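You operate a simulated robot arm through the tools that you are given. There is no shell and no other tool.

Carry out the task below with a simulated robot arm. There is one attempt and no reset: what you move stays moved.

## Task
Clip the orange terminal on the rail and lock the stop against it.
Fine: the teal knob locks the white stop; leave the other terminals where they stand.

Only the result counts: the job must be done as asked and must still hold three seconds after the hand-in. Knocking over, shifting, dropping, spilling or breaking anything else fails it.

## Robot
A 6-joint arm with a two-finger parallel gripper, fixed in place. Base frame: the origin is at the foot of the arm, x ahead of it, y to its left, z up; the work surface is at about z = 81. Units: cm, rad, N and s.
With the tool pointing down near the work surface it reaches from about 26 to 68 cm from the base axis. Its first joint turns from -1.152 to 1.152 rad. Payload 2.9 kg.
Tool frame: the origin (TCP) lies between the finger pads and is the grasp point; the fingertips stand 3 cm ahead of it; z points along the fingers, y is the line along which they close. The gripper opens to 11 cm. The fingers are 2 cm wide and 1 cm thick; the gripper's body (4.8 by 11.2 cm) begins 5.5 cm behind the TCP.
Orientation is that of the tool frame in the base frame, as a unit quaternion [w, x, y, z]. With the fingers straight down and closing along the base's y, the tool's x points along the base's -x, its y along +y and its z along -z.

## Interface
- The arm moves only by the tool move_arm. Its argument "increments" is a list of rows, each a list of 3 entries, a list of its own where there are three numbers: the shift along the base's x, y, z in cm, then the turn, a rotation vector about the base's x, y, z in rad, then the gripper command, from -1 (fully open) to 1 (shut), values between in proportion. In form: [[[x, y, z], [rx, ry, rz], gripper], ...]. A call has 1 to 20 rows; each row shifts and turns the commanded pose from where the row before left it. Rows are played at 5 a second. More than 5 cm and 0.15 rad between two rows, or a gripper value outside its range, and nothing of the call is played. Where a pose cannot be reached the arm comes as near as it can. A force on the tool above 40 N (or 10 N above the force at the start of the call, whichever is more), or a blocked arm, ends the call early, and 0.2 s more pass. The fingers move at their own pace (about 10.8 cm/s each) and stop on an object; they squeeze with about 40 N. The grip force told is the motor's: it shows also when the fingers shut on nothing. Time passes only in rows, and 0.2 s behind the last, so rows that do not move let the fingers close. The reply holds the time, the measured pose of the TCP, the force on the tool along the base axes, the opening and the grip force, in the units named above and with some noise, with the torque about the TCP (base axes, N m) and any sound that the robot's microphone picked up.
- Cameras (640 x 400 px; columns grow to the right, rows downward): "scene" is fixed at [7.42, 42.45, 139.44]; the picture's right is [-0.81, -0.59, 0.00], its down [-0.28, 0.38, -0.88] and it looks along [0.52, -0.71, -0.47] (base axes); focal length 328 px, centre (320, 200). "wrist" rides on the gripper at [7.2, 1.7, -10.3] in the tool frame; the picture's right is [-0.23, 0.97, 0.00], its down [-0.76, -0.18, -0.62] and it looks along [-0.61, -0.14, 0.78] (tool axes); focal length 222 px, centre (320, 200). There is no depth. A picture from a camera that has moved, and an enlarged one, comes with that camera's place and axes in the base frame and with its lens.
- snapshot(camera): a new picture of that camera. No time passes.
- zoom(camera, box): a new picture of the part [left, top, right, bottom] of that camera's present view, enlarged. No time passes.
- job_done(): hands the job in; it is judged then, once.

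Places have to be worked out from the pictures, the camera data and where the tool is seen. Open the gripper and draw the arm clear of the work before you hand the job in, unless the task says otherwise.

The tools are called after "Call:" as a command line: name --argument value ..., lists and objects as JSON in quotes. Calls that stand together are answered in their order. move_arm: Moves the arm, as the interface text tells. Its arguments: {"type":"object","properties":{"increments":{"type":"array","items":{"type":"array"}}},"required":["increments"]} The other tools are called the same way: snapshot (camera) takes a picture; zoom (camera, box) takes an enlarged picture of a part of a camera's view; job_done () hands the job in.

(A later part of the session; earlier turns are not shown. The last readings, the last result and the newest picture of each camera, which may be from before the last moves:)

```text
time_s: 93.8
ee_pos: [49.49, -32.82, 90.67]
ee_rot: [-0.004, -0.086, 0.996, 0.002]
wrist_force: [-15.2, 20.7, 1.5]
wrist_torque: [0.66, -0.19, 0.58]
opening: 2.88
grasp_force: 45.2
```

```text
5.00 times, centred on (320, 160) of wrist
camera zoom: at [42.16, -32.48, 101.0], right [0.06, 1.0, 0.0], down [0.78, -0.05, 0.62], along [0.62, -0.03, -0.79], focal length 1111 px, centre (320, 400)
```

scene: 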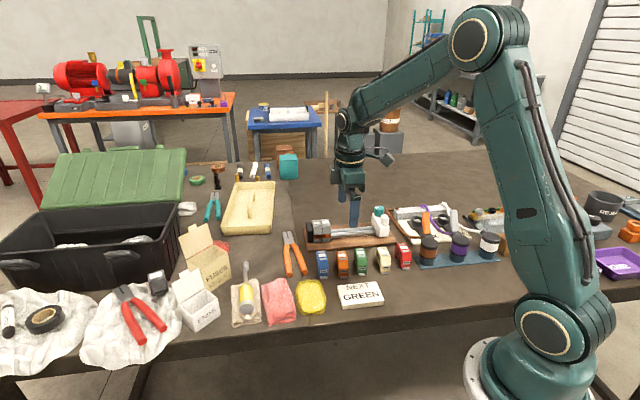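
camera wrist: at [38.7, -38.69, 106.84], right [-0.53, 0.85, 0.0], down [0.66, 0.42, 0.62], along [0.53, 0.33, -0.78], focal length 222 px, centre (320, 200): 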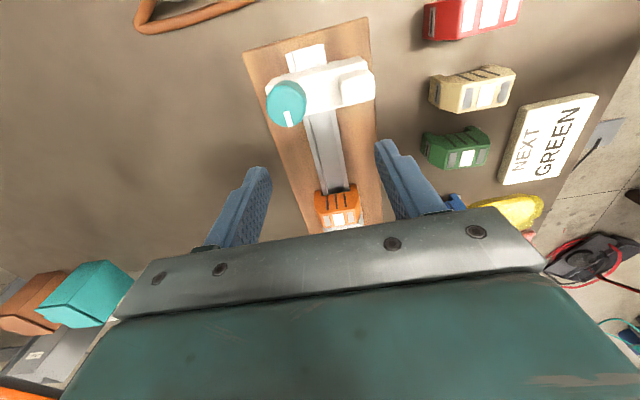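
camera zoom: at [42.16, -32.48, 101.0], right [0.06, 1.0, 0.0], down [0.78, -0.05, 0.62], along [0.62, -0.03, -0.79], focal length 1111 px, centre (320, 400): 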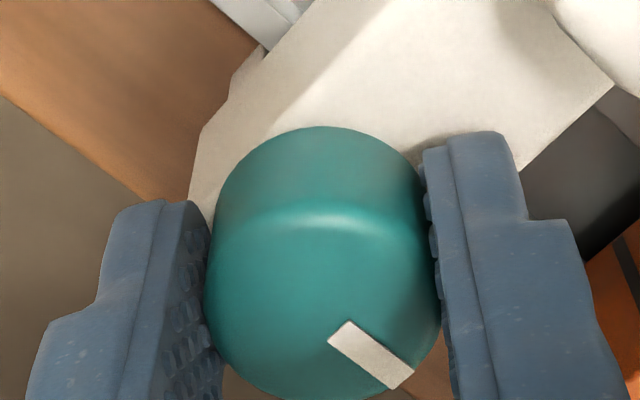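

The extra drag comes from side load, not a lock. I check whether some intermediate knob angle clamps: I unload, turn partway, and probe the drag in both directions.

Call:
move_arm --increments '[[[-0.12, 0.12, 0], [0, 0, 0.13], 1], [[0, 0, 0], [0, 0, 0.13], 1], [[0, 0, 0], [0, 0, 0.13], 1], [[0, 0, 0], [0, 0, 0.13], 1], [[0, 0, 0], [0, 0, 0.1], 1], [[0.15, 0.15, 0], [0, 0, 0], 1], [[0.15, 0.15, 0], [0, 0, 0], 1]]'

Call:
move_arm --increments '[[[0, 0, 0], [0, 0, 0.13], 1], [[0, 0, 0], [0, 0, 0.13], 1], [[0.15, 0.15, 0], [0, 0, 0], 1], [[0.15, 0.15, 0], [0, 0, 0], 1]]'

Call:
move_arm --increments '[[[0, 0, 0], [0, 0, 0.13], 1], [[0, 0, 0], [0, 0, 0.13], 1], [[0.15, 0.15, 0], [0, 0, 0], 1], [[0.15, 0.15, 0], [0, 0, 0], 1]]'

Call:
zoom --camera "scene" --box '[320, 195, 384, 246]'

```text
time_s: 95.3
ee_pos: [49.86, -32.55, 90.71]
ee_rot: [0.0, -0.386, 0.922, -0.002]
wrist_force: [-0.1, -0.2, -2.9]
wrist_torque: [0.16, -0.1, 0.0]
opening: 2.87
grasp_force: 44.9
```

```text
time_s: 96.3
ee_pos: [50.13, -32.36, 90.75]
ee_rot: [0.0, -0.501, 0.865, -0.002]
wrist_force: [9.9, -9.9, -7.4]
wrist_torque: [-0.35, -0.23, -0.03]
opening: 2.89
grasp_force: 45.3
```

```text
time_s: 97.3
ee_pos: [50.51, -31.99, 90.57]
ee_rot: [0.001, -0.609, 0.793, -0.002]
wrist_force: [12.5, -12.8, -1.3]
wrist_torque: [-0.32, -0.27, 0.0]
opening: 2.88
grasp_force: 44.8
```

```text
7.84 times, centred on (352, 220) of scene
camera zoom: at [7.46, 42.42, 139.45], right [-0.81, -0.59, 0.0], down [-0.28, 0.38, -0.88], along [0.52, -0.71, -0.48], focal length 2570 px, centre (69, 39)
```

zoom: 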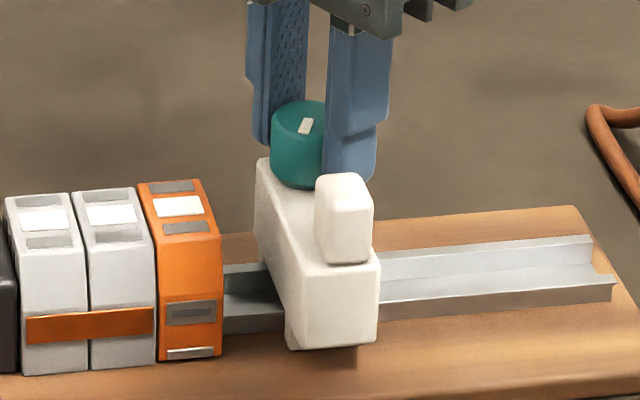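

No intermediate angle clamps either. The only state that showed drag was the clockwise end under torque. I go back there with the side load removed for a clean measurement.

Call:
move_arm --increments '[[[0.09, -0.09, 0], [0, 0, -0.12], 1], [[0, 0, 0], [0, 0, -0.12], 1], [[0, 0, 0], [0, 0, -0.12], 1], [[0, 0, 0], [0, 0, -0.12], 1], [[0, 0, 0], [0, 0, -0.12], 1], [[0, 0, 0], [0, 0, -0.12], 1], [[0, 0, 0], [0, 0, -0.12], 1], [[0, 0, 0], [0, 0, -0.12], 1], [[0, 0, 0], [0, 0, 0], 1]]'

Call:
move_arm --increments '[[[0, 0, 0], [0, 0, -0.05], 1], [[0, 0, 0], [0, 0, -0.05], 1], [[0, 0, 0], [0, 0, 0], 1]]'

Call:
zoom --camera "wrist" --box '[280, 120, 360, 200]'

```text
time_s: 99.3
ee_pos: [50.38, -31.95, 90.69]
ee_rot: [-0.001, -0.173, 0.985, 0.001]
wrist_force: [-4.7, 4.7, 7.5]
wrist_torque: [0.15, 0.05, 0.02]
opening: 2.87
grasp_force: 45.2
```

```text
time_s: 100.2
ee_pos: [50.44, -31.8, 90.64]
ee_rot: [-0.002, -0.124, 0.992, 0.0]
wrist_force: [-12.0, 11.0, 12.0]
wrist_torque: [0.28, 0.44, 0.04]
opening: 2.88
grasp_force: 45.4
```

```text
5.00 times, centred on (320, 160) of wrist
camera zoom: at [43.07, -32.12, 100.98], right [-0.02, 1.0, 0.0], down [0.78, 0.02, 0.62], along [0.62, 0.01, -0.78], focal length 1111 px, centre (320, 400)
```

zoom: 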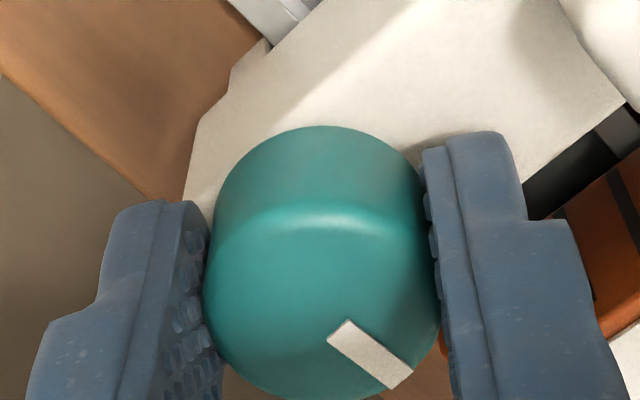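

The knob is close to the clockwise end with no torque. I measure the drag here first, then again with torque.

Call:
move_arm --increments '[[[-0.08, 0.08, -0.05], [0, 0, 0], 1], [[0, 0, 0], [0, 0, 0], 1], [[-0.15, -0.15, 0], [0, 0, 0], 1], [[-0.15, -0.15, 0], [0, 0, 0], 1]]'

Call:
move_arm --increments '[[[0, 0, 0], [0, 0, -0.08], 1], [[0, 0, 0], [0, 0, -0.08], 1], [[0, 0, 0], [0, 0, -0.08], 1], [[0, 0, 0], [0, 0, 0], 1]]'

Call:
move_arm --increments '[[[-0.15, -0.15, 0], [0, 0, 0], 1], [[-0.15, -0.15, 0], [0, 0, 0], 1]]'

Call:
zoom --camera "wrist" --box '[280, 120, 360, 200]'

Call:
zoom --camera "scene" --box '[320, 195, 384, 246]'

```text
time_s: 101.2
ee_pos: [50.17, -32.14, 90.55]
ee_rot: [0.001, -0.126, 0.992, -0.002]
wrist_force: [-9.0, 14.1, 16.3]
wrist_torque: [0.65, -0.51, 0.07]
opening: 2.87
grasp_force: 45.5
```

```text
time_s: 102.2
ee_pos: [50.19, -32.28, 90.52]
ee_rot: [0.0, -0.005, 1.0, -0.001]
wrist_force: [-4.3, 4.0, 7.0]
wrist_torque: [0.09, -0.23, 0.44]
opening: 2.86
grasp_force: 44.7
```

```text
time_s: 102.8
ee_pos: [49.84, -32.54, 90.7]
ee_rot: [0.0, -0.005, 1.0, -0.001]
wrist_force: [2.1, 2.7, 2.7]
wrist_torque: [0.11, -0.97, 0.16]
opening: 2.87
grasp_force: 45.3
```

```text
5.00 times, centred on (320, 160) of wrist
camera zoom: at [42.68, -30.93, 100.88], right [0.22, 0.98, 0.0], down [0.76, -0.17, 0.62], along [0.61, -0.14, -0.78], focal length 1111 px, centre (320, 400)
```

zoom: 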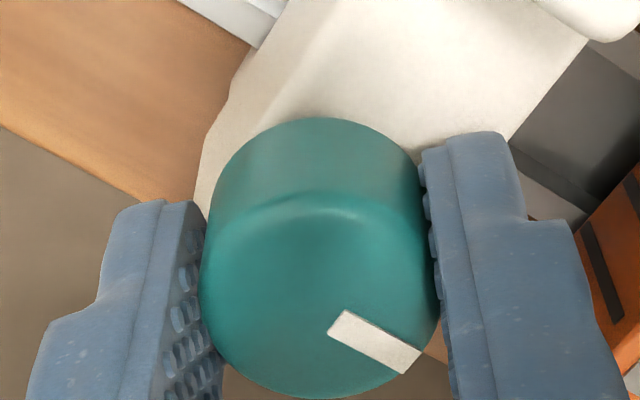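

```text
7.84 times, centred on (352, 220) of scene
camera zoom: at [7.42, 42.46, 139.43], right [-0.81, -0.59, 0.0], down [-0.28, 0.38, -0.88], along [0.52, -0.71, -0.47], focal length 2570 px, centre (69, 39)
```

zoom: 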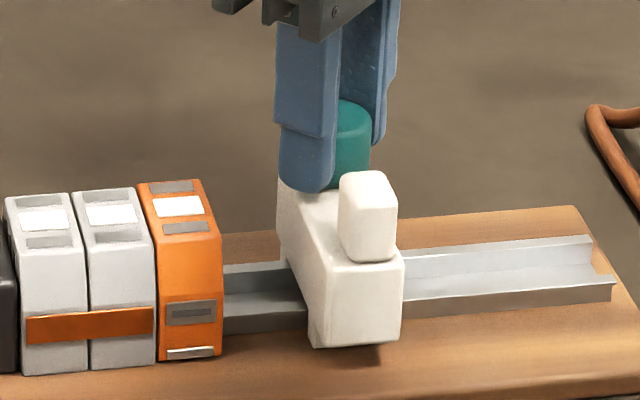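

The data point to a pattern: right after a move there is about 3.5 N of drag near the clockwise end (four of four tests) and about 0 N mid-way and at the counter-clockwise end. That suggests clockwise is the locked end and the stop started locked but creeping. I repeat the identical move at the counter-clockwise end to be sure.

Call:
move_arm --increments '[[[0, 0, 0], [0, 0, 0.13], 1], [[0, 0, 0], [0, 0, 0.13], 1], [[0, 0, 0], [0, 0, 0.13], 1], [[0, 0, 0], [0, 0, 0.13], 1], [[0, 0, 0], [0, 0, 0.13], 1], [[0, 0, 0], [0, 0, 0.13], 1], [[0, 0, 0], [0, 0, 0.13], 1], [[0, 0, 0], [0, 0, 0.13], 1], [[0, 0, 0], [0, 0, 0.13], 1], [[0, 0, 0], [0, 0, 0.13], 1], [[0, 0, 0], [0, 0, 0.13], 1], [[0, 0, 0], [0, 0, 0.08], 1], [[0, 0, 0], [0, 0, 0], 1]]'

Call:
move_arm --increments '[[[-0.15, -0.15, 0], [0, 0, 0], 1], [[-0.15, -0.15, 0], [0, 0, 0], 1]]'

Call:
move_arm --increments '[[[0.15, 0.15, 0], [0, 0, 0], 1], [[0.15, 0.15, 0], [0, 0, 0], 1]]'

Call:
move_arm --increments '[[[-0.15, -0.15, 0], [0, 0, 0], 1], [[-0.15, -0.15, 0], [0, 0, 0], 1]]'

Call:
zoom --camera "scene" --box '[320, 195, 384, 246]'

```text
time_s: 105.5
ee_pos: [49.84, -32.52, 90.59]
ee_rot: [0.001, -0.69, 0.724, -0.002]
wrist_force: [12.6, -12.3, -6.8]
wrist_torque: [-0.22, -0.33, -0.02]
opening: 2.87
grasp_force: 45.0
```

```text
time_s: 106.2
ee_pos: [49.63, -32.83, 90.6]
ee_rot: [0.001, -0.69, 0.724, -0.003]
wrist_force: [12.0, -11.7, -7.6]
wrist_torque: [-0.33, -0.31, 0.0]
opening: 2.86
grasp_force: 45.1
```

```text
time_s: 106.8
ee_pos: [49.82, -32.62, 90.54]
ee_rot: [0.0, -0.689, 0.725, -0.001]
wrist_force: [9.6, -9.9, -9.2]
wrist_torque: [-0.71, -0.29, 0.01]
opening: 2.87
grasp_force: 45.1
```

```text
time_s: 107.3
ee_pos: [49.63, -32.83, 90.48]
ee_rot: [0.001, -0.69, 0.724, -0.002]
wrist_force: [12.8, -12.6, -8.7]
wrist_torque: [-0.03, -0.37, 0.01]
opening: 2.86
grasp_force: 44.8
```

```text
7.84 times, centred on (352, 220) of scene
camera zoom: at [7.47, 42.41, 139.45], right [-0.81, -0.59, 0.0], down [-0.28, 0.38, -0.88], along [0.52, -0.71, -0.48], focal length 2570 px, centre (69, 39)
```

zoom: 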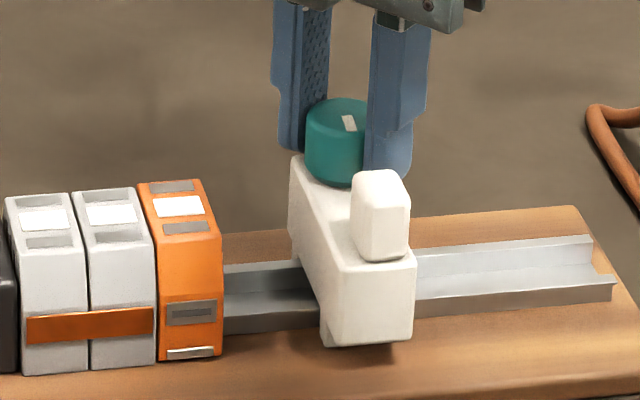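

At the counter-clockwise end the same moves give 0.2 N of drag, against about 3.5 N at the clockwise end. So clockwise is locked, counter-clockwise is open, and the stop started out locked. With it open I slide the stop back to the orange terminal.

Call:
move_arm --increments '[[[0.09, -0.09, -0.05], [0, 0, 0], 1], [[0.3, 0.3, 0], [0, 0, 0], 1], [[0.3, 0.3, 0], [0, 0, 0], 1], [[0.3, 0.3, 0], [0, 0, 0], 1], [[0.3, 0.3, 0], [0, 0, 0], 1], [[0.3, 0.3, 0], [0, 0, 0], 1], [[0.3, 0.3, 0], [0, 0, 0], 1], [[0.3, 0.3, 0], [0, 0, 0], 1], [[0, 0, 0], [0, 0, 0], 1]]'

Call:
zoom --camera "scene" --box '[324, 205, 372, 246]'

```text
time_s: 109.3
ee_pos: [51.76, -30.65, 90.63]
ee_rot: [0.0, -0.689, 0.725, 0.0]
wrist_force: [-2.5, 2.7, 10.0]
wrist_torque: [0.15, 0.09, -0.01]
opening: 2.88
grasp_force: 45.4
```

```text
9.76 times, centred on (348, 226) of scene
camera zoom: at [7.4, 42.47, 139.43], right [-0.81, -0.59, 0.0], down [-0.28, 0.38, -0.88], along [0.52, -0.71, -0.47], focal length 3197 px, centre (47, -49)
```

zoom: 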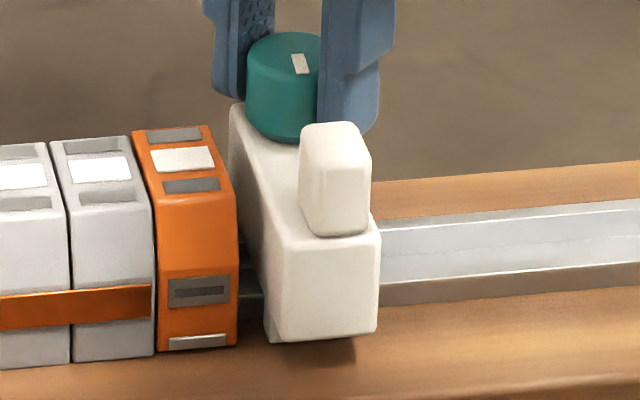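

About 0.85 cm to go. I approach contact in smaller steps.

Call:
move_arm --increments '[[[0.15, 0.15, 0.03], [0, 0, 0], 1], [[0.15, 0.15, 0], [0, 0, 0], 1], [[0.15, 0.15, 0], [0, 0, 0], 1], [[0.08, 0.08, 0], [0, 0, 0], 1], [[0, 0, 0], [0, 0, 0], 1]]'

Call:
move_arm --increments '[[[0.06, 0.06, 0], [0, 0, 0], 1], [[0, 0, 0], [0, 0, 0], 1]]'

Call:
move_arm --increments '[[[0.06, 0.06, 0], [0, 0, 0], 1], [[0, 0, 0], [0, 0, 0], 1]]'

Call:
zoom --camera "scene" --box '[324, 205, 372, 246]'

```text
time_s: 110.5
ee_pos: [52.2, -30.21, 90.62]
ee_rot: [0.001, -0.689, 0.724, 0.0]
wrist_force: [-4.7, 4.5, 11.1]
wrist_torque: [0.38, 0.16, 0.01]
opening: 2.89
grasp_force: 45.4
```

```text
time_s: 111.2
ee_pos: [52.37, -30.2, 90.57]
ee_rot: [0.0, -0.689, 0.725, -0.001]
wrist_force: [-2.8, 3.7, 8.6]
wrist_torque: [0.1, 0.07, -0.04]
opening: 2.87
grasp_force: 45.5
```

```text
time_s: 111.8
ee_pos: [52.27, -30.11, 90.41]
ee_rot: [0.0, -0.689, 0.725, -0.002]
wrist_force: [-1.7, 1.6, 6.0]
wrist_torque: [-0.07, 0.06, 0.0]
opening: 2.86
grasp_force: 45.0
```

```text
9.76 times, centred on (348, 226) of scene
camera zoom: at [7.41, 42.46, 139.44], right [-0.81, -0.59, 0.0], down [-0.28, 0.38, -0.88], along [0.52, -0.71, -0.47], focal length 3197 px, centre (47, -49)
```

zoom: 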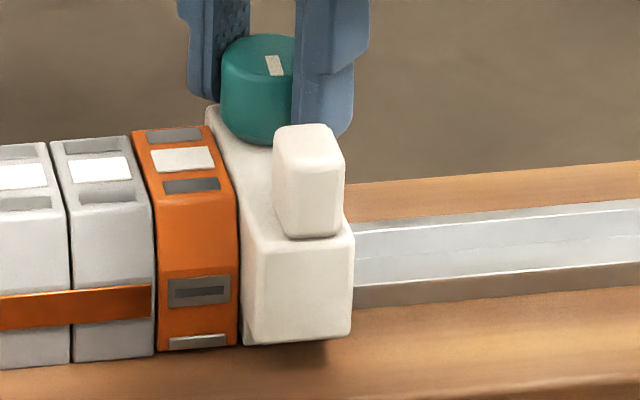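

Call:
move_arm --increments '[[[0.05, 0.05, 0], [0, 0, 0], 1], [[0, 0, 0], [0, 0, 0], 1]]'

Call:
move_arm --increments '[[[0.05, 0.05, 0], [0, 0, 0], 1], [[0, 0, 0], [0, 0, 0], 1]]'

```text
time_s: 112.3
ee_pos: [52.23, -30.21, 90.51]
ee_rot: [-0.001, -0.688, 0.725, -0.001]
wrist_force: [-4.0, -4.1, 3.7]
wrist_torque: [-0.18, 0.14, -0.01]
opening: 2.86
grasp_force: 44.5
```

```text
time_s: 113.0
ee_pos: [52.29, -30.12, 90.62]
ee_rot: [-0.001, -0.688, 0.725, 0.001]
wrist_force: [-12.1, -10.0, 3.2]
wrist_torque: [-0.47, 0.4, -0.03]
opening: 2.88
grasp_force: 45.0
```

The stop presses on the terminal with about 15 N. Holding that push, I turn the knob clockwise to its locked end.

Call:
move_arm --increments '[[[-0.02, -0.02, 0], [0, 0, -0.12], 1], [[0, 0, 0], [0, 0, -0.12], 1], [[0, 0, 0], [0, 0, -0.12], 1], [[0, 0, 0], [0, 0, -0.12], 1], [[0, 0, 0], [0, 0, -0.12], 1], [[0, 0, 0], [0, 0, -0.12], 1], [[0, 0, 0], [0, 0, 0], 1]]'

Call:
move_arm --increments '[[[0, 0, 0], [0, 0, -0.12], 1], [[0, 0, 0], [0, 0, -0.12], 1], [[0, 0, 0], [0, 0, -0.12], 1], [[0, 0, 0], [0, 0, -0.12], 1], [[0, 0, 0], [0, 0, -0.12], 1], [[0, 0, 0], [0, 0, 0], 1]]'

Call:
move_arm --increments '[[[0, 0, 0], [0, 0, -0.1], 1], [[0, 0, 0], [0, 0, -0.1], 1], [[0, 0, 0], [0, 0, -0.08], 1], [[0, 0, 0], [0, 0, 0], 1]]'

Call:
zoom --camera "wrist" --box '[280, 120, 360, 200]'

Call:
zoom --camera "scene" --box '[324, 205, 372, 246]'

```text
time_s: 114.5
ee_pos: [52.38, -30.22, 90.56]
ee_rot: [-0.001, -0.389, 0.921, 0.0]
wrist_force: [-23.1, -8.4, 2.5]
wrist_torque: [-0.23, 0.72, -0.01]
opening: 2.87
grasp_force: 45.2
```

```text
time_s: 116.0
ee_pos: [52.34, -30.06, 90.51]
ee_rot: [-0.001, -0.099, 0.995, 0.001]
wrist_force: [-22.3, -7.8, 3.6]
wrist_torque: [-0.24, 0.81, -0.01]
opening: 2.86
grasp_force: 45.0
```

```text
time_s: 117.0
ee_pos: [52.49, -30.14, 90.68]
ee_rot: [0.0, 0.041, 0.999, -0.001]
wrist_force: [-12.1, -12.1, -3.5]
wrist_torque: [-0.24, 0.27, 0.31]
opening: 2.85
grasp_force: 45.1
```

```text
5.00 times, centred on (320, 160) of wrist
camera zoom: at [45.39, -27.91, 100.88], right [0.31, 0.95, 0.0], down [0.74, -0.24, 0.62], along [0.59, -0.19, -0.78], focal length 1111 px, centre (320, 400)
```

zoom: 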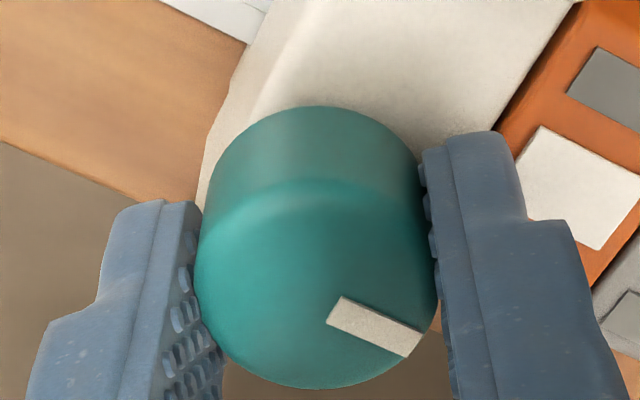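

```text
9.76 times, centred on (348, 226) of scene
camera zoom: at [7.4, 42.42, 139.45], right [-0.81, -0.59, 0.0], down [-0.28, 0.38, -0.88], along [0.52, -0.71, -0.47], focal length 3197 px, centre (47, -49)
```

zoom: 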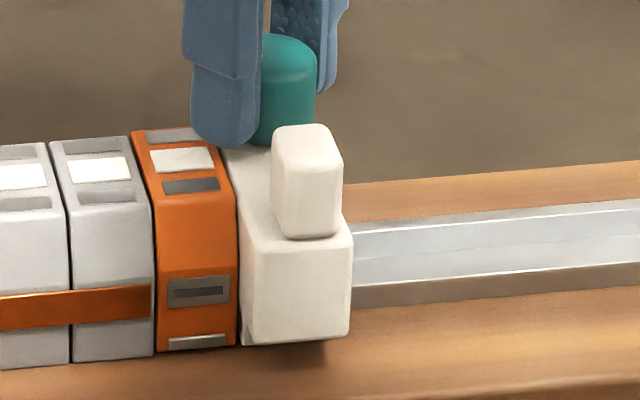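

The torque shows the clockwise end and the push is about 17 N. I add a little more clockwise torque to make sure it is home, then open and lift straight off.

Call:
move_arm --increments '[[[0, 0, 0], [0, 0, -0.06], 1], [[0, 0, 0], [0, 0, -0.06], 1], [[0, 0, 0], [0, 0, 0], 1]]'

Call:
move_arm --increments '[[[0, 0, 0], [0, 0, 0], 0.42], [[0, 0, 0], [0, 0, 0], 0.36], [[0, 0, 0], [0, 0, 0], 0.36], [[0, 0, 1.0], [0, 0, 0], 0.36], [[0, 0, 2.5], [0, 0, 0], 0.3], [[0, 0, 3], [0, 0, 0], 0.1], [[0, 0, 0], [0, 0, 0], 0.1]]'

Call:
zoom --camera "wrist" --box '[220, 40, 420, 200]'

Call:
zoom --camera "scene" --box '[324, 205, 372, 246]'

```text
time_s: 117.8
ee_pos: [52.67, -30.15, 90.48]
ee_rot: [0.002, 0.099, 0.995, -0.001]
wrist_force: [6.9, -16.0, -9.1]
wrist_torque: [-0.5, -0.63, 0.41]
opening: 2.87
grasp_force: 44.7
```

```text
time_s: 119.3
ee_pos: [52.38, -30.05, 97.32]
ee_rot: [-0.001, 0.1, 0.995, 0.0]
wrist_force: [-0.8, -0.4, 0.7]
wrist_torque: [0.02, -0.02, 0.01]
opening: 4.93
grasp_force: 0.0
```

```text
2.50 times, centred on (320, 120) of wrist
camera zoom: at [45.61, -27.05, 107.63], right [0.42, 0.91, 0.0], down [0.71, -0.32, 0.62], along [0.57, -0.26, -0.78], focal length 555 px, centre (320, 400)
```

zoom: 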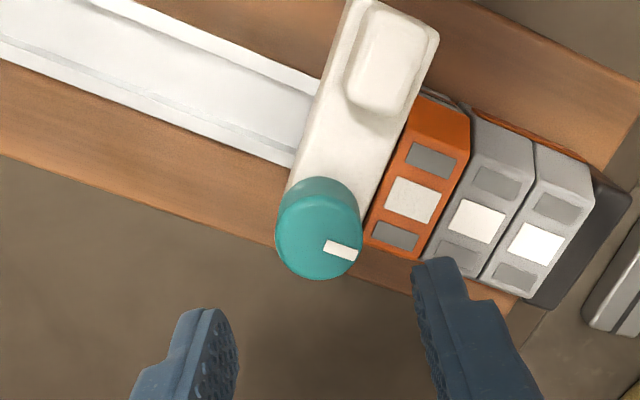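

```text
9.76 times, centred on (348, 226) of scene
camera zoom: at [7.42, 42.45, 139.44], right [-0.81, -0.59, 0.0], down [-0.28, 0.38, -0.88], along [0.52, -0.71, -0.47], focal length 3197 px, centre (47, -49)
```

zoom: 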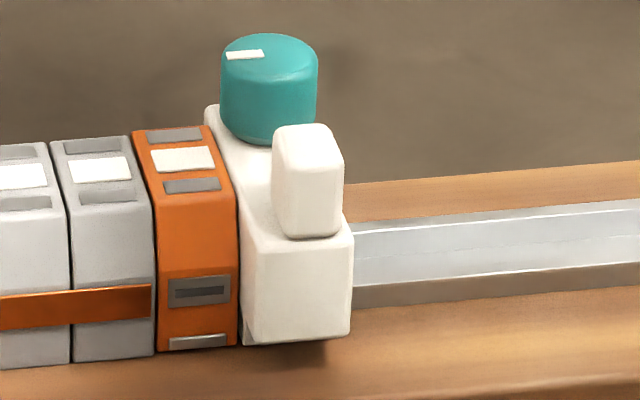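

The stop is tight against the orange terminal and the mark is at its clockwise locked end (about 44°). I draw the arm up and clear, open the gripper, and check the whole scene.

Call:
move_arm --increments '[[[0, 0, 4], [0, 0, 0], -0.5], [[0, 0, 4], [0, 0, 0], -1], [[-3, 2, 4], [0, 0, 0], -1], [[-4, 2, 3], [0, 0, 0], -1], [[-4, 2, 2], [0, 0, 0], -1], [[0, 0, 0], [0, 0, 0], -1], [[0, 0, 0], [0, 0, 0], -1], [[0, 0, 0], [0, 0, 0], -1], [[0, 0, 0], [0, 0, 0], -1], [[0, 0, 0], [0, 0, 0], -1]]'

Call:
snapshot --camera "scene"

Call:
zoom --camera "scene" --box '[300, 200, 420, 290]'

Call:
zoom --camera "scene" --box '[324, 205, 372, 246]'

Call:
snapshot --camera "wrist"

```text
refused: row 3 steps farther than a row can; nothing moved
```

```text
taken
```

scene: 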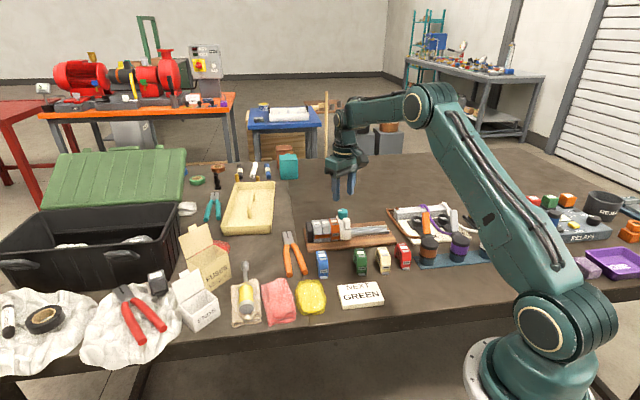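

```text
4.44 times, centred on (360, 245) of scene
camera zoom: at [7.42, 42.45, 139.44], right [-0.81, -0.59, 0.0], down [-0.28, 0.38, -0.88], along [0.52, -0.71, -0.47], focal length 1456 px, centre (142, 0)
```

zoom: 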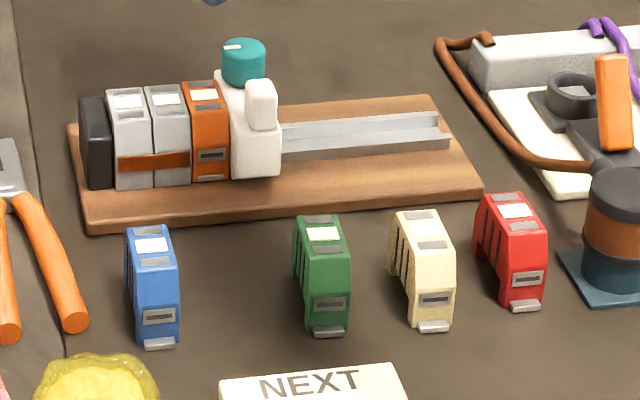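

```text
9.76 times, centred on (348, 226) of scene
camera zoom: at [7.42, 42.45, 139.44], right [-0.81, -0.59, 0.0], down [-0.28, 0.38, -0.88], along [0.52, -0.71, -0.47], focal length 3197 px, centre (47, -49)
```

zoom: 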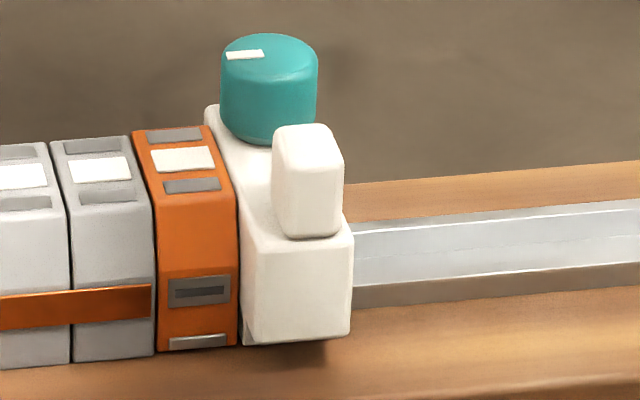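

```text
taken
camera wrist: at [45.61, -27.05, 107.63], right [0.42, 0.91, 0.0], down [0.71, -0.32, 0.62], along [0.57, -0.26, -0.78], focal length 222 px, centre (320, 200)
```

wrist: 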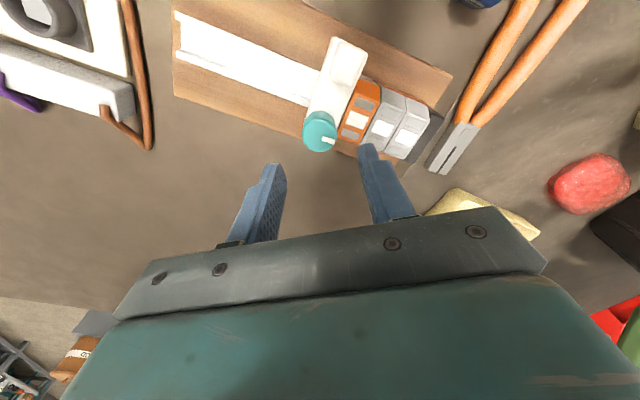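

Everything else is undisturbed. Before handing in I want to rule out that tool yaw skewed my lock conclusion. I open the knob once more and repeat the first slide's test with the same handle grip, then close up and lock again.

Call:
move_arm --increments '[[[0, 0, -3], [0, 0, 0], 0.15], [[0, 0, -2], [0, 0, 0], 0.15], [[0, 0, -1.7], [0, 0, 0], 0.15], [[0, 0, 0], [0, 0, 0], 0.4], [[0, 0, 0], [0, 0, 0], 0.6], [[0, 0, 0], [0, 0, 0], 1], [[0, 0, 0], [0, 0, 0], 1]]'

Call:
move_arm --increments '[[[0, 0, 0], [0, 0, 0.13], 1], [[0, 0, 0], [0, 0, 0.13], 1], [[0, 0, 0], [0, 0, 0.13], 1], [[0, 0, 0], [0, 0, 0.13], 1], [[0, 0, 0], [0, 0, 0.13], 1], [[0, 0, 0], [0, 0, 0.13], 1], [[0, 0, 0], [0, 0, 0.13], 1], [[0, 0, 0], [0, 0, 0.13], 1], [[0, 0, 0], [0, 0, 0.13], 1], [[0, 0, 0], [0, 0, 0.13], 1], [[0, 0, 0], [0, 0, 0.13], 1], [[0, 0, 0], [0, 0, 0.1], 1], [[0, 0, 0], [0, 0, 0], 1]]'

Call:
zoom --camera "scene" --box '[324, 205, 372, 246]'

```text
time_s: 121.0
ee_pos: [52.44, -30.04, 90.42]
ee_rot: [0.001, 0.102, 0.995, 0.0]
wrist_force: [1.2, -16.4, -6.5]
wrist_torque: [-0.46, -0.31, 0.0]
opening: 2.89
grasp_force: 45.0
```

```text
time_s: 123.8
ee_pos: [52.35, -29.96, 90.48]
ee_rot: [0.0, -0.618, 0.786, -0.001]
wrist_force: [-19.9, -3.1, 27.2]
wrist_torque: [-0.05, 0.56, 0.0]
opening: 2.87
grasp_force: 45.0
```

```text
9.76 times, centred on (348, 226) of scene
camera zoom: at [7.33, 42.47, 139.44], right [-0.81, -0.59, 0.0], down [-0.28, 0.38, -0.88], along [0.52, -0.71, -0.47], focal length 3197 px, centre (47, -49)
```

zoom: 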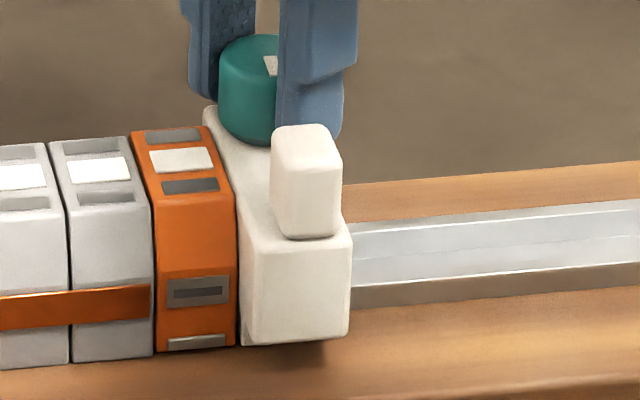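

A vertical load of 27 N has built up, so I relieve it first and then release and lift off.

Call:
move_arm --increments '[[[0, 0, 0.15], [0, 0, 0], 1], [[0, 0, 0.05], [0, 0, 0], 1], [[0, 0, 0], [0, 0, 0], 1]]'

Call:
move_arm --increments '[[[0, 0, 0], [0, 0, 0], 0.42], [[0, 0, 0], [0, 0, 0], 0.36], [[0, 0, 1.0], [0, 0, 0], 0.36], [[0, 0, 2.5], [0, 0, -0.12], 0.3], [[0, 0, 0], [0, 0, -0.13], 0.2], [[0, 0, 0], [0, 0, -0.13], 0.2], [[0, 0, 0], [0, 0, -0.13], 0.2], [[0, 0, 0], [0, 0, -0.03], 0.2], [[0, 0, 0], [0, 0, 0], 0.2]]'

Call:
zoom --camera "wrist" --box '[220, 60, 460, 220]'

Call:
zoom --camera "scene" --box '[324, 205, 372, 246]'

```text
time_s: 124.5
ee_pos: [52.35, -29.96, 90.53]
ee_rot: [0.0, -0.617, 0.787, 0.001]
wrist_force: [-19.0, -1.6, 10.9]
wrist_torque: [-0.26, 0.49, 0.03]
opening: 2.91
grasp_force: 44.2
```

```text
time_s: 126.5
ee_pos: [52.45, -30.04, 94.15]
ee_rot: [0.0, -0.384, 0.923, 0.0]
wrist_force: [0.5, -0.4, 0.5]
wrist_torque: [0.0, 0.01, 0.01]
opening: 4.4
grasp_force: 0.1
```

```text
2.50 times, centred on (340, 140) of wrist
camera zoom: at [46.13, -34.08, 104.43], right [-0.53, 0.85, 0.0], down [0.66, 0.42, 0.62], along [0.53, 0.33, -0.78], focal length 555 px, centre (270, 350)
```

zoom: 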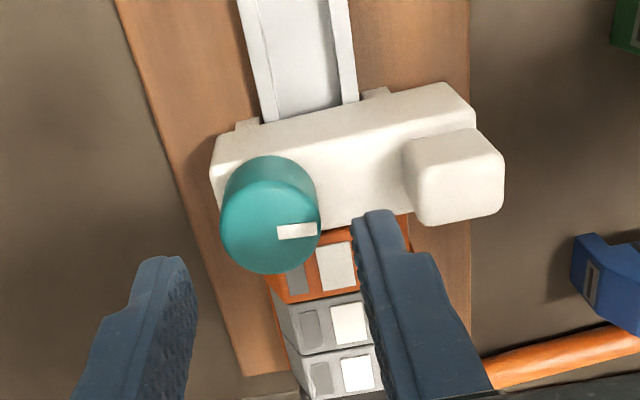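

```text
9.76 times, centred on (348, 226) of scene
camera zoom: at [7.42, 42.45, 139.44], right [-0.81, -0.59, 0.0], down [-0.28, 0.38, -0.88], along [0.52, -0.71, -0.47], focal length 3197 px, centre (47, -49)
```

zoom: 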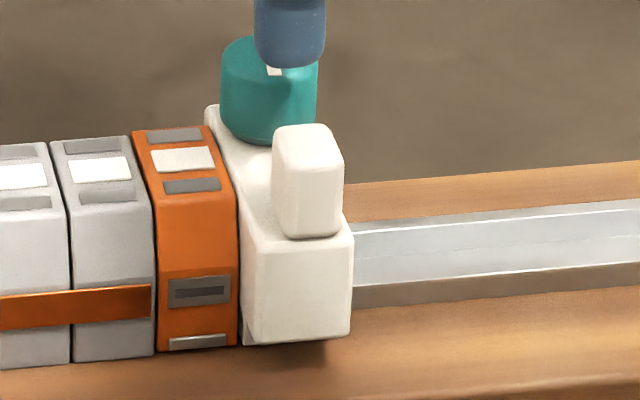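

The knob is at the open end and nothing else moved. I take the handle again with the same grip as at the start.

Call:
move_arm --increments '[[[-1.9, 1.83, 0], [0, 0, 0], 0.24], [[-1.95, 1.84, 0], [0, 0, 0], 0.24], [[0, 0, -1.5], [0, 0, 0], 0.24], [[0, 0, -1.2], [0, 0, 0], 0.24], [[0, 0, -0.8], [0, 0, 0], 0.24], [[0, 0, 0], [0, 0, 0], 0.45], [[0, 0, 0], [0, 0, 0], 0.6], [[0, 0, 0], [0, 0, 0], 1], [[0, 0, 0], [0, 0, 0], 1]]'

Call:
zoom --camera "wrist" --box '[220, 100, 420, 240]'

```text
time_s: 128.6
ee_pos: [48.54, -26.29, 90.67]
ee_rot: [-0.003, -0.385, 0.923, 0.001]
wrist_force: [-13.9, 13.1, 3.1]
wrist_torque: [0.08, 0.11, -0.14]
opening: 2.35
grasp_force: 44.7
```

```text
2.86 times, centred on (320, 170) of wrist
camera zoom: at [42.29, -30.36, 100.94], right [-0.53, 0.85, 0.0], down [0.66, 0.42, 0.62], along [0.52, 0.33, -0.78], focal length 635 px, centre (320, 286)
```

zoom: 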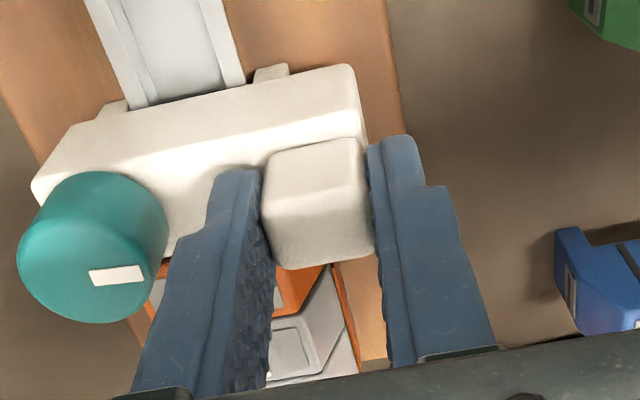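

Gripped. I unload the side force, then repeat the earlier large-step slide, away and back, with the knob open.

Call:
move_arm --increments '[[[-0.08, 0.08, 0], [0, 0, 0], 1], [[0, 0, 0], [0, 0, 0], 1]]'

Call:
move_arm --increments '[[[-0.25, -0.25, 0], [0, 0, 0], 1], [[-0.25, -0.25, 0], [0, 0, 0], 1], [[-0.25, -0.25, 0], [0, 0, 0], 1], [[-0.25, -0.25, 0], [0, 0, 0], 1], [[0, 0, 0], [0, 0, 0], 1]]'

Call:
move_arm --increments '[[[-0.4, -0.4, 0], [0, 0, 0], 1], [[-0.4, -0.4, 0], [0, 0, 0], 1], [[-0.4, -0.4, 0], [0, 0, 0], 1], [[-0.4, -0.4, 0], [0, 0, 0], 1], [[0, 0, 0], [0, 0, 0], 1]]'

Call:
move_arm --increments '[[[0.4, 0.4, 0], [0, 0, 0], 1], [[0.4, 0.4, 0], [0, 0, 0], 1], [[0.4, 0.4, 0], [0, 0, 0], 1], [[0.4, 0.4, 0], [0, 0, 0], 1], [[0, 0, 0], [0, 0, 0], 1]]'

```text
time_s: 129.2
ee_pos: [48.53, -26.37, 90.74]
ee_rot: [-0.001, -0.386, 0.923, -0.001]
wrist_force: [-9.3, 9.9, -1.6]
wrist_torque: [-0.11, 0.45, -0.15]
opening: 2.35
grasp_force: 45.0
```

```text
time_s: 130.3
ee_pos: [47.52, -27.29, 90.61]
ee_rot: [0.0, -0.385, 0.923, -0.001]
wrist_force: [-9.5, 10.7, 6.0]
wrist_torque: [0.27, 0.21, -0.15]
opening: 2.34
grasp_force: 45.5
```

```text
time_s: 131.6
ee_pos: [45.93, -29.07, 90.64]
ee_rot: [0.0, -0.385, 0.923, -0.001]
wrist_force: [-11.4, 11.1, 16.9]
wrist_torque: [0.35, 0.08, -0.13]
opening: 2.34
grasp_force: 45.1
```

```text
time_s: 132.8
ee_pos: [47.53, -27.27, 90.75]
ee_rot: [0.001, -0.386, 0.923, 0.0]
wrist_force: [-11.1, 10.1, 16.2]
wrist_torque: [0.06, 0.36, -0.22]
opening: 2.33
grasp_force: 44.9
```

With the same handle grip and the knob open, drag is below 1 N and the moment is small (about 0.2 N·m). At the start it was about 2 N and 1.1 N·m. That confirms clockwise is the locked end. Now I slide the stop back to contact.

Call:
move_arm --increments '[[[-0.07, 0.07, 0.06], [0, 0, 0], 1], [[0.3, 0.3, 0], [0, 0, 0], 1], [[0.3, 0.3, 0], [0, 0, 0], 1], [[0.25, 0.25, 0], [0, 0, 0], 1], [[0, 0, 0], [0, 0, 0], 1]]'

Call:
move_arm --increments '[[[0.06, 0.06, 0], [0, 0, 0], 1], [[0, 0, 0], [0, 0, 0], 1]]'

Call:
move_arm --increments '[[[0.05, 0.05, 0], [0, 0, 0], 1], [[0, 0, 0], [0, 0, 0], 1]]'

Call:
zoom --camera "scene" --box '[324, 205, 372, 246]'

```text
time_s: 133.9
ee_pos: [48.46, -26.48, 90.66]
ee_rot: [0.001, -0.384, 0.923, -0.001]
wrist_force: [4.9, -5.7, -8.1]
wrist_torque: [0.0, -0.16, -0.17]
opening: 2.34
grasp_force: 44.6
```

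```text
time_s: 134.6
ee_pos: [48.45, -26.44, 90.54]
ee_rot: [0.0, -0.384, 0.923, -0.001]
wrist_force: [9.4, -10.1, -11.1]
wrist_torque: [-0.21, -0.06, -0.2]
opening: 2.34
grasp_force: 44.8
```

```text
time_s: 135.2
ee_pos: [48.46, -26.41, 90.7]
ee_rot: [0.0, -0.386, 0.923, 0.0]
wrist_force: [10.6, -10.4, -15.1]
wrist_torque: [-0.15, -0.13, -0.23]
opening: 2.34
grasp_force: 44.3
```

```text
9.76 times, centred on (348, 226) of scene
camera zoom: at [7.47, 42.41, 139.45], right [-0.81, -0.59, 0.0], down [-0.28, 0.38, -0.88], along [0.52, -0.71, -0.48], focal length 3197 px, centre (47, -49)
```

zoom: 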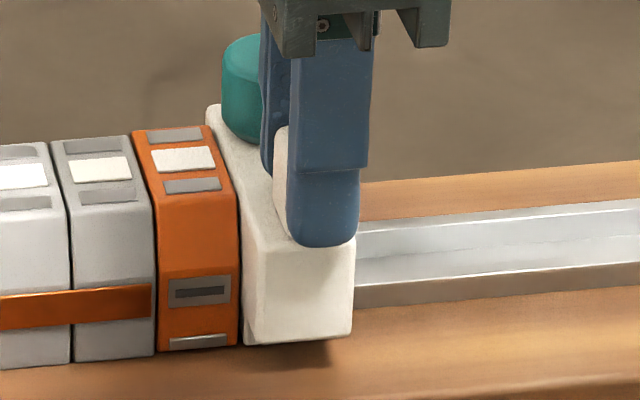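

A small gap remains (edge at 355, contact is at about 351). I trim the loads and nudge to contact.

Call:
move_arm --increments '[[[0.11, -0.01, -0.08], [0, 0, 0], 1], [[0, 0, 0], [0, 0, 0], 1]]'

Call:
move_arm --increments '[[[0.05, 0.05, 0], [0, 0, 0], 1], [[0, 0, 0], [0, 0, 0], 1]]'

Call:
move_arm --increments '[[[0.05, 0.05, 0], [0, 0, 0], 1], [[0, 0, 0], [0, 0, 0], 1]]'

Call:
zoom --camera "scene" --box '[324, 205, 372, 246]'

```text
time_s: 135.8
ee_pos: [48.48, -26.35, 90.59]
ee_rot: [-0.001, -0.386, 0.923, 0.001]
wrist_force: [0.5, -4.0, -5.2]
wrist_torque: [0.07, -0.14, -0.15]
opening: 2.35
grasp_force: 45.4
```

```text
time_s: 136.3
ee_pos: [48.52, -26.36, 90.62]
ee_rot: [-0.001, -0.384, 0.923, 0.0]
wrist_force: [-8.8, -3.2, -0.4]
wrist_torque: [0.35, -0.25, 0.09]
opening: 2.37
grasp_force: 45.0
```

```text
time_s: 136.9
ee_pos: [48.53, -26.28, 90.63]
ee_rot: [-0.003, -0.383, 0.924, 0.0]
wrist_force: [-23.3, -7.1, 11.0]
wrist_torque: [0.11, 0.2, 0.05]
opening: 2.33
grasp_force: 45.0
```

```text
9.76 times, centred on (348, 226) of scene
camera zoom: at [7.35, 42.44, 139.44], right [-0.81, -0.59, 0.0], down [-0.28, 0.38, -0.88], along [0.52, -0.71, -0.47], focal length 3197 px, centre (47, -49)
```

zoom: 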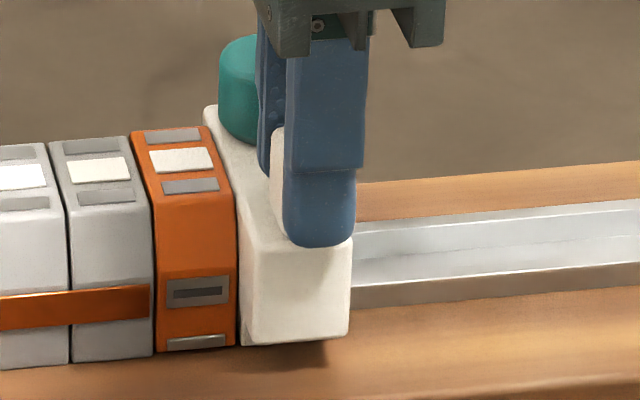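

Firm contact (about 20 N). I release the handle and go to the knob with plenty of clockwise wrist travel.

Call:
move_arm --increments '[[[0, 0, 0], [0, 0, 0], 0.45], [[0, 0, 0], [0, 0, 0], 0.28], [[0, 0, 1.5], [0, 0, 0], 0.28], [[0, 0, 2.5], [0, 0, 0.13], 0.2], [[1.9, -1.9, 0], [0, 0, 0.14], 0.2], [[1.92, -1.83, 0], [0, 0, 0.14], 0.2], [[0, 0, 0], [0, 0, 0.14], 0.2], [[0, 0, 0], [0, 0, 0.14], 0.2], [[0, 0, 0], [0, 0, 0.14], 0.2], [[0, 0, 0], [0, 0, 0.14], 0.2], [[0, 0, 0], [0, 0, 0.14], 0.2], [[0, 0, 0], [0, 0, 0], 0.2]]'

Call:
zoom --camera "wrist" --box '[220, 80, 420, 220]'

Call:
zoom --camera "scene" --box '[324, 205, 372, 246]'

```text
time_s: 139.6
ee_pos: [52.38, -29.91, 94.54]
ee_rot: [0.0, 0.814, -0.581, 0.001]
wrist_force: [-0.1, -0.3, 0.9]
wrist_torque: [-0.01, 0.01, 0.03]
opening: 4.42
grasp_force: 0.2
```

```text
2.86 times, centred on (320, 150) of wrist
camera zoom: at [53.18, -37.41, 104.89], right [-0.99, -0.1, 0.0], down [-0.08, 0.78, 0.62], along [-0.06, 0.62, -0.78], focal length 635 px, centre (320, 343)
```

zoom: 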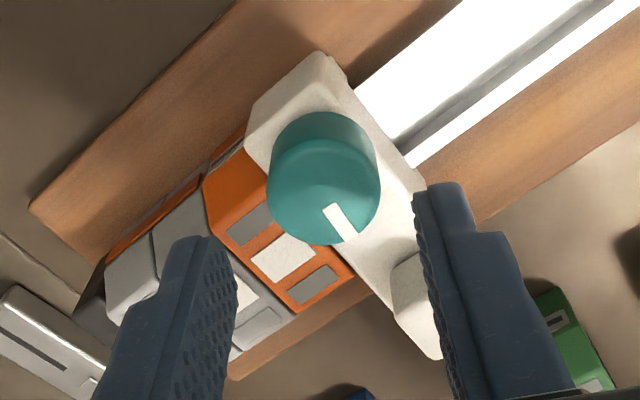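

```text
9.76 times, centred on (348, 226) of scene
camera zoom: at [7.42, 42.45, 139.44], right [-0.81, -0.59, 0.0], down [-0.28, 0.38, -0.88], along [0.52, -0.71, -0.47], focal length 3197 px, centre (47, -49)
```

zoom: 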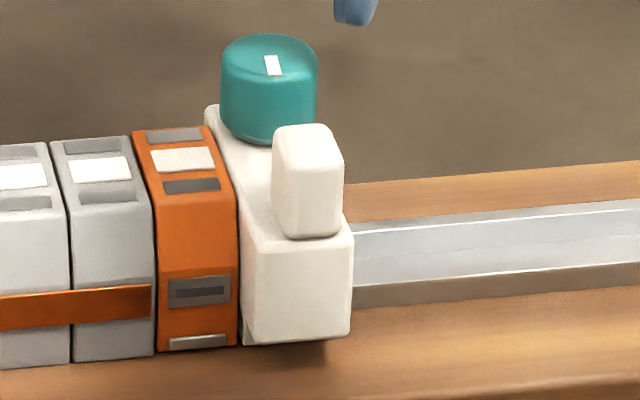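

The stop stays in contact and the tool is slightly biased toward the terminal. I descend, grip and turn clockwise.

Call:
move_arm --increments '[[[0, -0.05, -1.5], [0, 0, 0], 0.2], [[0, 0, -1.4], [0, 0, 0], 0.2], [[0, 0, -1.05], [0, 0, 0], 0.2], [[0, 0, 0], [0, 0, 0], 0.4], [[0, 0, 0], [0, 0, 0], 0.6], [[0, 0, 0], [0, 0, 0], 1], [[0, 0, 0], [0, 0, 0], 1]]'

Call:
move_arm --increments '[[[0, 0, 0], [0, 0, -0.12], 1], [[0, 0, 0], [0, 0, -0.12], 1], [[0, 0, 0], [0, 0, -0.12], 1], [[0, 0, 0], [0, 0, -0.12], 1], [[0, 0, 0], [0, 0, -0.12], 1], [[0, 0, 0], [0, 0, 0], 1]]'

```text
time_s: 141.2
ee_pos: [52.31, -29.97, 90.69]
ee_rot: [0.0, 0.814, -0.582, 0.0]
wrist_force: [-7.7, -3.0, -2.0]
wrist_torque: [-0.1, 0.22, 0.02]
opening: 2.88
grasp_force: 45.5
```

```text
time_s: 142.6
ee_pos: [52.33, -30.06, 90.61]
ee_rot: [0.0, -0.604, 0.797, 0.0]
wrist_force: [-16.3, -1.3, -3.1]
wrist_torque: [0.11, 0.4, -0.01]
opening: 2.88
grasp_force: 44.5
```

The push on the terminal is about 12 N. I continue clockwise to the end.

Call:
move_arm --increments '[[[0, 0, 0], [0, 0, -0.12], 1], [[0, 0, 0], [0, 0, -0.12], 1], [[0, 0, 0], [0, 0, -0.12], 1], [[0, 0, 0], [0, 0, -0.12], 1], [[0, 0, 0], [0, 0, -0.12], 1], [[0, 0, 0], [0, 0, -0.12], 1], [[0, 0, 0], [0, 0, 0], 1]]'

Call:
move_arm --increments '[[[0.03, 0.03, 0], [0, 0, -0.1], 1], [[0, 0, 0], [0, 0, -0.1], 1], [[0, 0, 0], [0, 0, -0.1], 1], [[0, 0, 0], [0, 0, -0.08], 1], [[0, 0, 0], [0, 0, 0], 1]]'

Call:
zoom --camera "wrist" --box '[280, 120, 360, 200]'

Call:
zoom --camera "scene" --box '[324, 205, 372, 246]'

```text
time_s: 144.2
ee_pos: [52.39, -29.94, 90.7]
ee_rot: [-0.001, -0.284, 0.959, -0.001]
wrist_force: [-5.9, -8.6, -7.2]
wrist_torque: [-0.17, 0.12, 0.03]
opening: 2.86
grasp_force: 45.0
```

```text
time_s: 145.3
ee_pos: [52.69, -30.06, 90.58]
ee_rot: [0.003, -0.1, 0.995, -0.002]
wrist_force: [17.8, -19.8, -14.2]
wrist_torque: [-0.36, -0.34, 0.55]
opening: 2.88
grasp_force: 44.6
```

```text
5.00 times, centred on (320, 160) of wrist
camera zoom: at [45.26, -29.82, 100.9], right [0.03, 1.0, 0.0], down [0.78, -0.02, 0.63], along [0.63, -0.02, -0.78], focal length 1111 px, centre (320, 400)
```

zoom: 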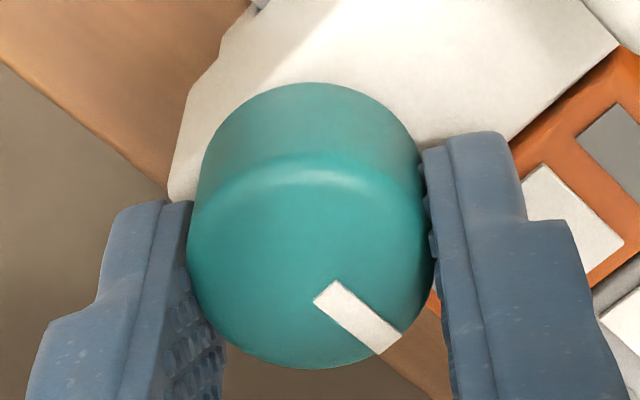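

```text
9.76 times, centred on (348, 226) of scene
camera zoom: at [7.49, 42.39, 139.45], right [-0.81, -0.59, 0.0], down [-0.28, 0.38, -0.88], along [0.52, -0.71, -0.48], focal length 3197 px, centre (47, -49)
```

zoom: 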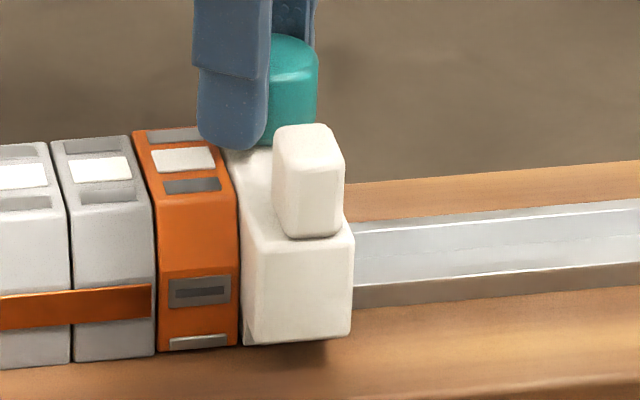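

The knob is home clockwise (0.55 N·m). I unload the side force, keep a small push on the terminal, then release and lift away.

Call:
move_arm --increments '[[[0.14, -0.05, -0.05], [0, 0, 0], 1], [[0.04, 0.03, 0], [0, 0, 0], 1], [[0, 0, 0], [0, 0, 0], 1]]'

Call:
move_arm --increments '[[[0, 0, 0], [0, 0, 0], 0.42], [[0, 0, 0], [0, 0, 0], 0.36], [[0, 0, 0], [0, 0, 0], 0.36], [[0, 0, 1.0], [0, 0, 0], 0.36], [[0, 0, 2.5], [0, 0, 0], 0.3], [[0, 0, 3.5], [0, 0, 0], 0.1], [[0, 0, 4], [0, 0, 0], -0.4], [[-2, 1, 4], [0, 0, 0], -1], [[-3, 1, 3], [0, 0, 0], -1], [[-3, 1, 2], [0, 0, 0], -1], [[0, 0, 0], [0, 0, 0], -1], [[0, 0, 0], [0, 0, 0], -1], [[0, 0, 0], [0, 0, 0], -1], [[0, 0, 0], [0, 0, 0], -1], [[0, 0, 0], [0, 0, 0], -1]]'

Call:
zoom --camera "scene" --box '[324, 205, 372, 246]'

Call:
zoom --camera "scene" --box '[290, 190, 430, 300]'

Call:
snapshot --camera "wrist"

```text
time_s: 146.2
ee_pos: [52.74, -30.07, 90.74]
ee_rot: [0.001, -0.1, 0.995, -0.002]
wrist_force: [9.6, -10.4, -1.5]
wrist_torque: [-0.14, -0.56, 0.24]
opening: 2.86
grasp_force: 45.1
```

```text
time_s: 149.3
ee_pos: [44.52, -27.05, 110.56]
ee_rot: [-0.001, -0.099, 0.995, 0.001]
wrist_force: [-0.4, -0.8, -0.2]
wrist_torque: [-0.02, 0.0, -0.02]
opening: 10.99
grasp_force: 0.1
```

```text
9.76 times, centred on (348, 226) of scene
camera zoom: at [7.42, 42.45, 139.44], right [-0.81, -0.59, 0.0], down [-0.28, 0.38, -0.88], along [0.52, -0.71, -0.47], focal length 3197 px, centre (47, -49)
```

zoom: 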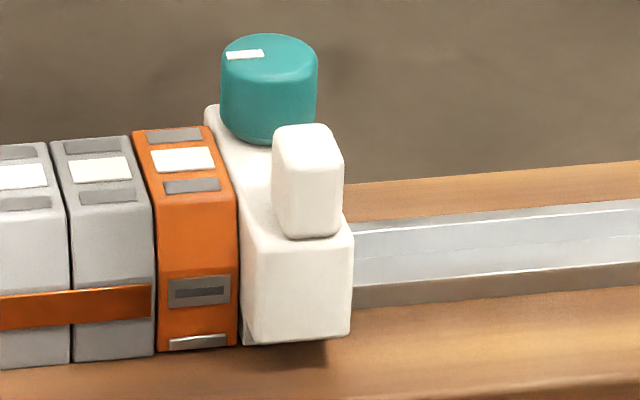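

```text
3.64 times, centred on (360, 245) of scene
camera zoom: at [7.42, 42.45, 139.44], right [-0.81, -0.59, 0.0], down [-0.28, 0.38, -0.88], along [0.52, -0.71, -0.47], focal length 1192 px, centre (174, 36)
```

zoom: 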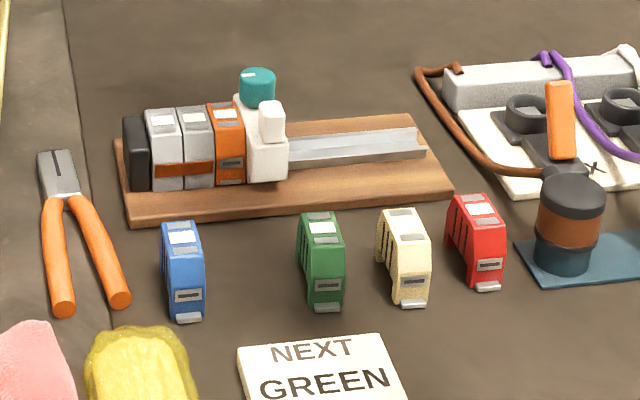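

```text
taken
camera wrist: at [37.15, -26.93, 120.87], right [0.03, 1.0, 0.0], down [0.78, -0.02, 0.62], along [0.62, -0.02, -0.78], focal length 222 px, centre (320, 200)
```

wrist: 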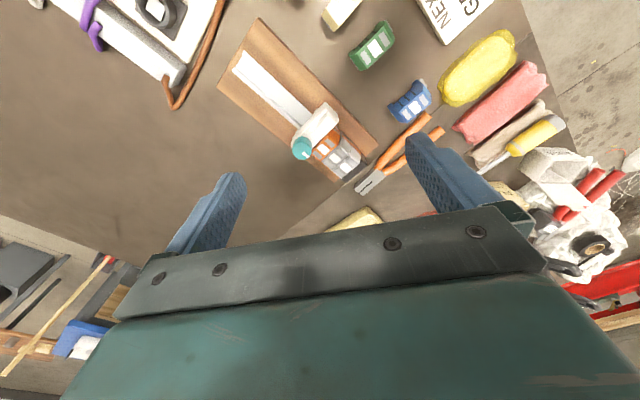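

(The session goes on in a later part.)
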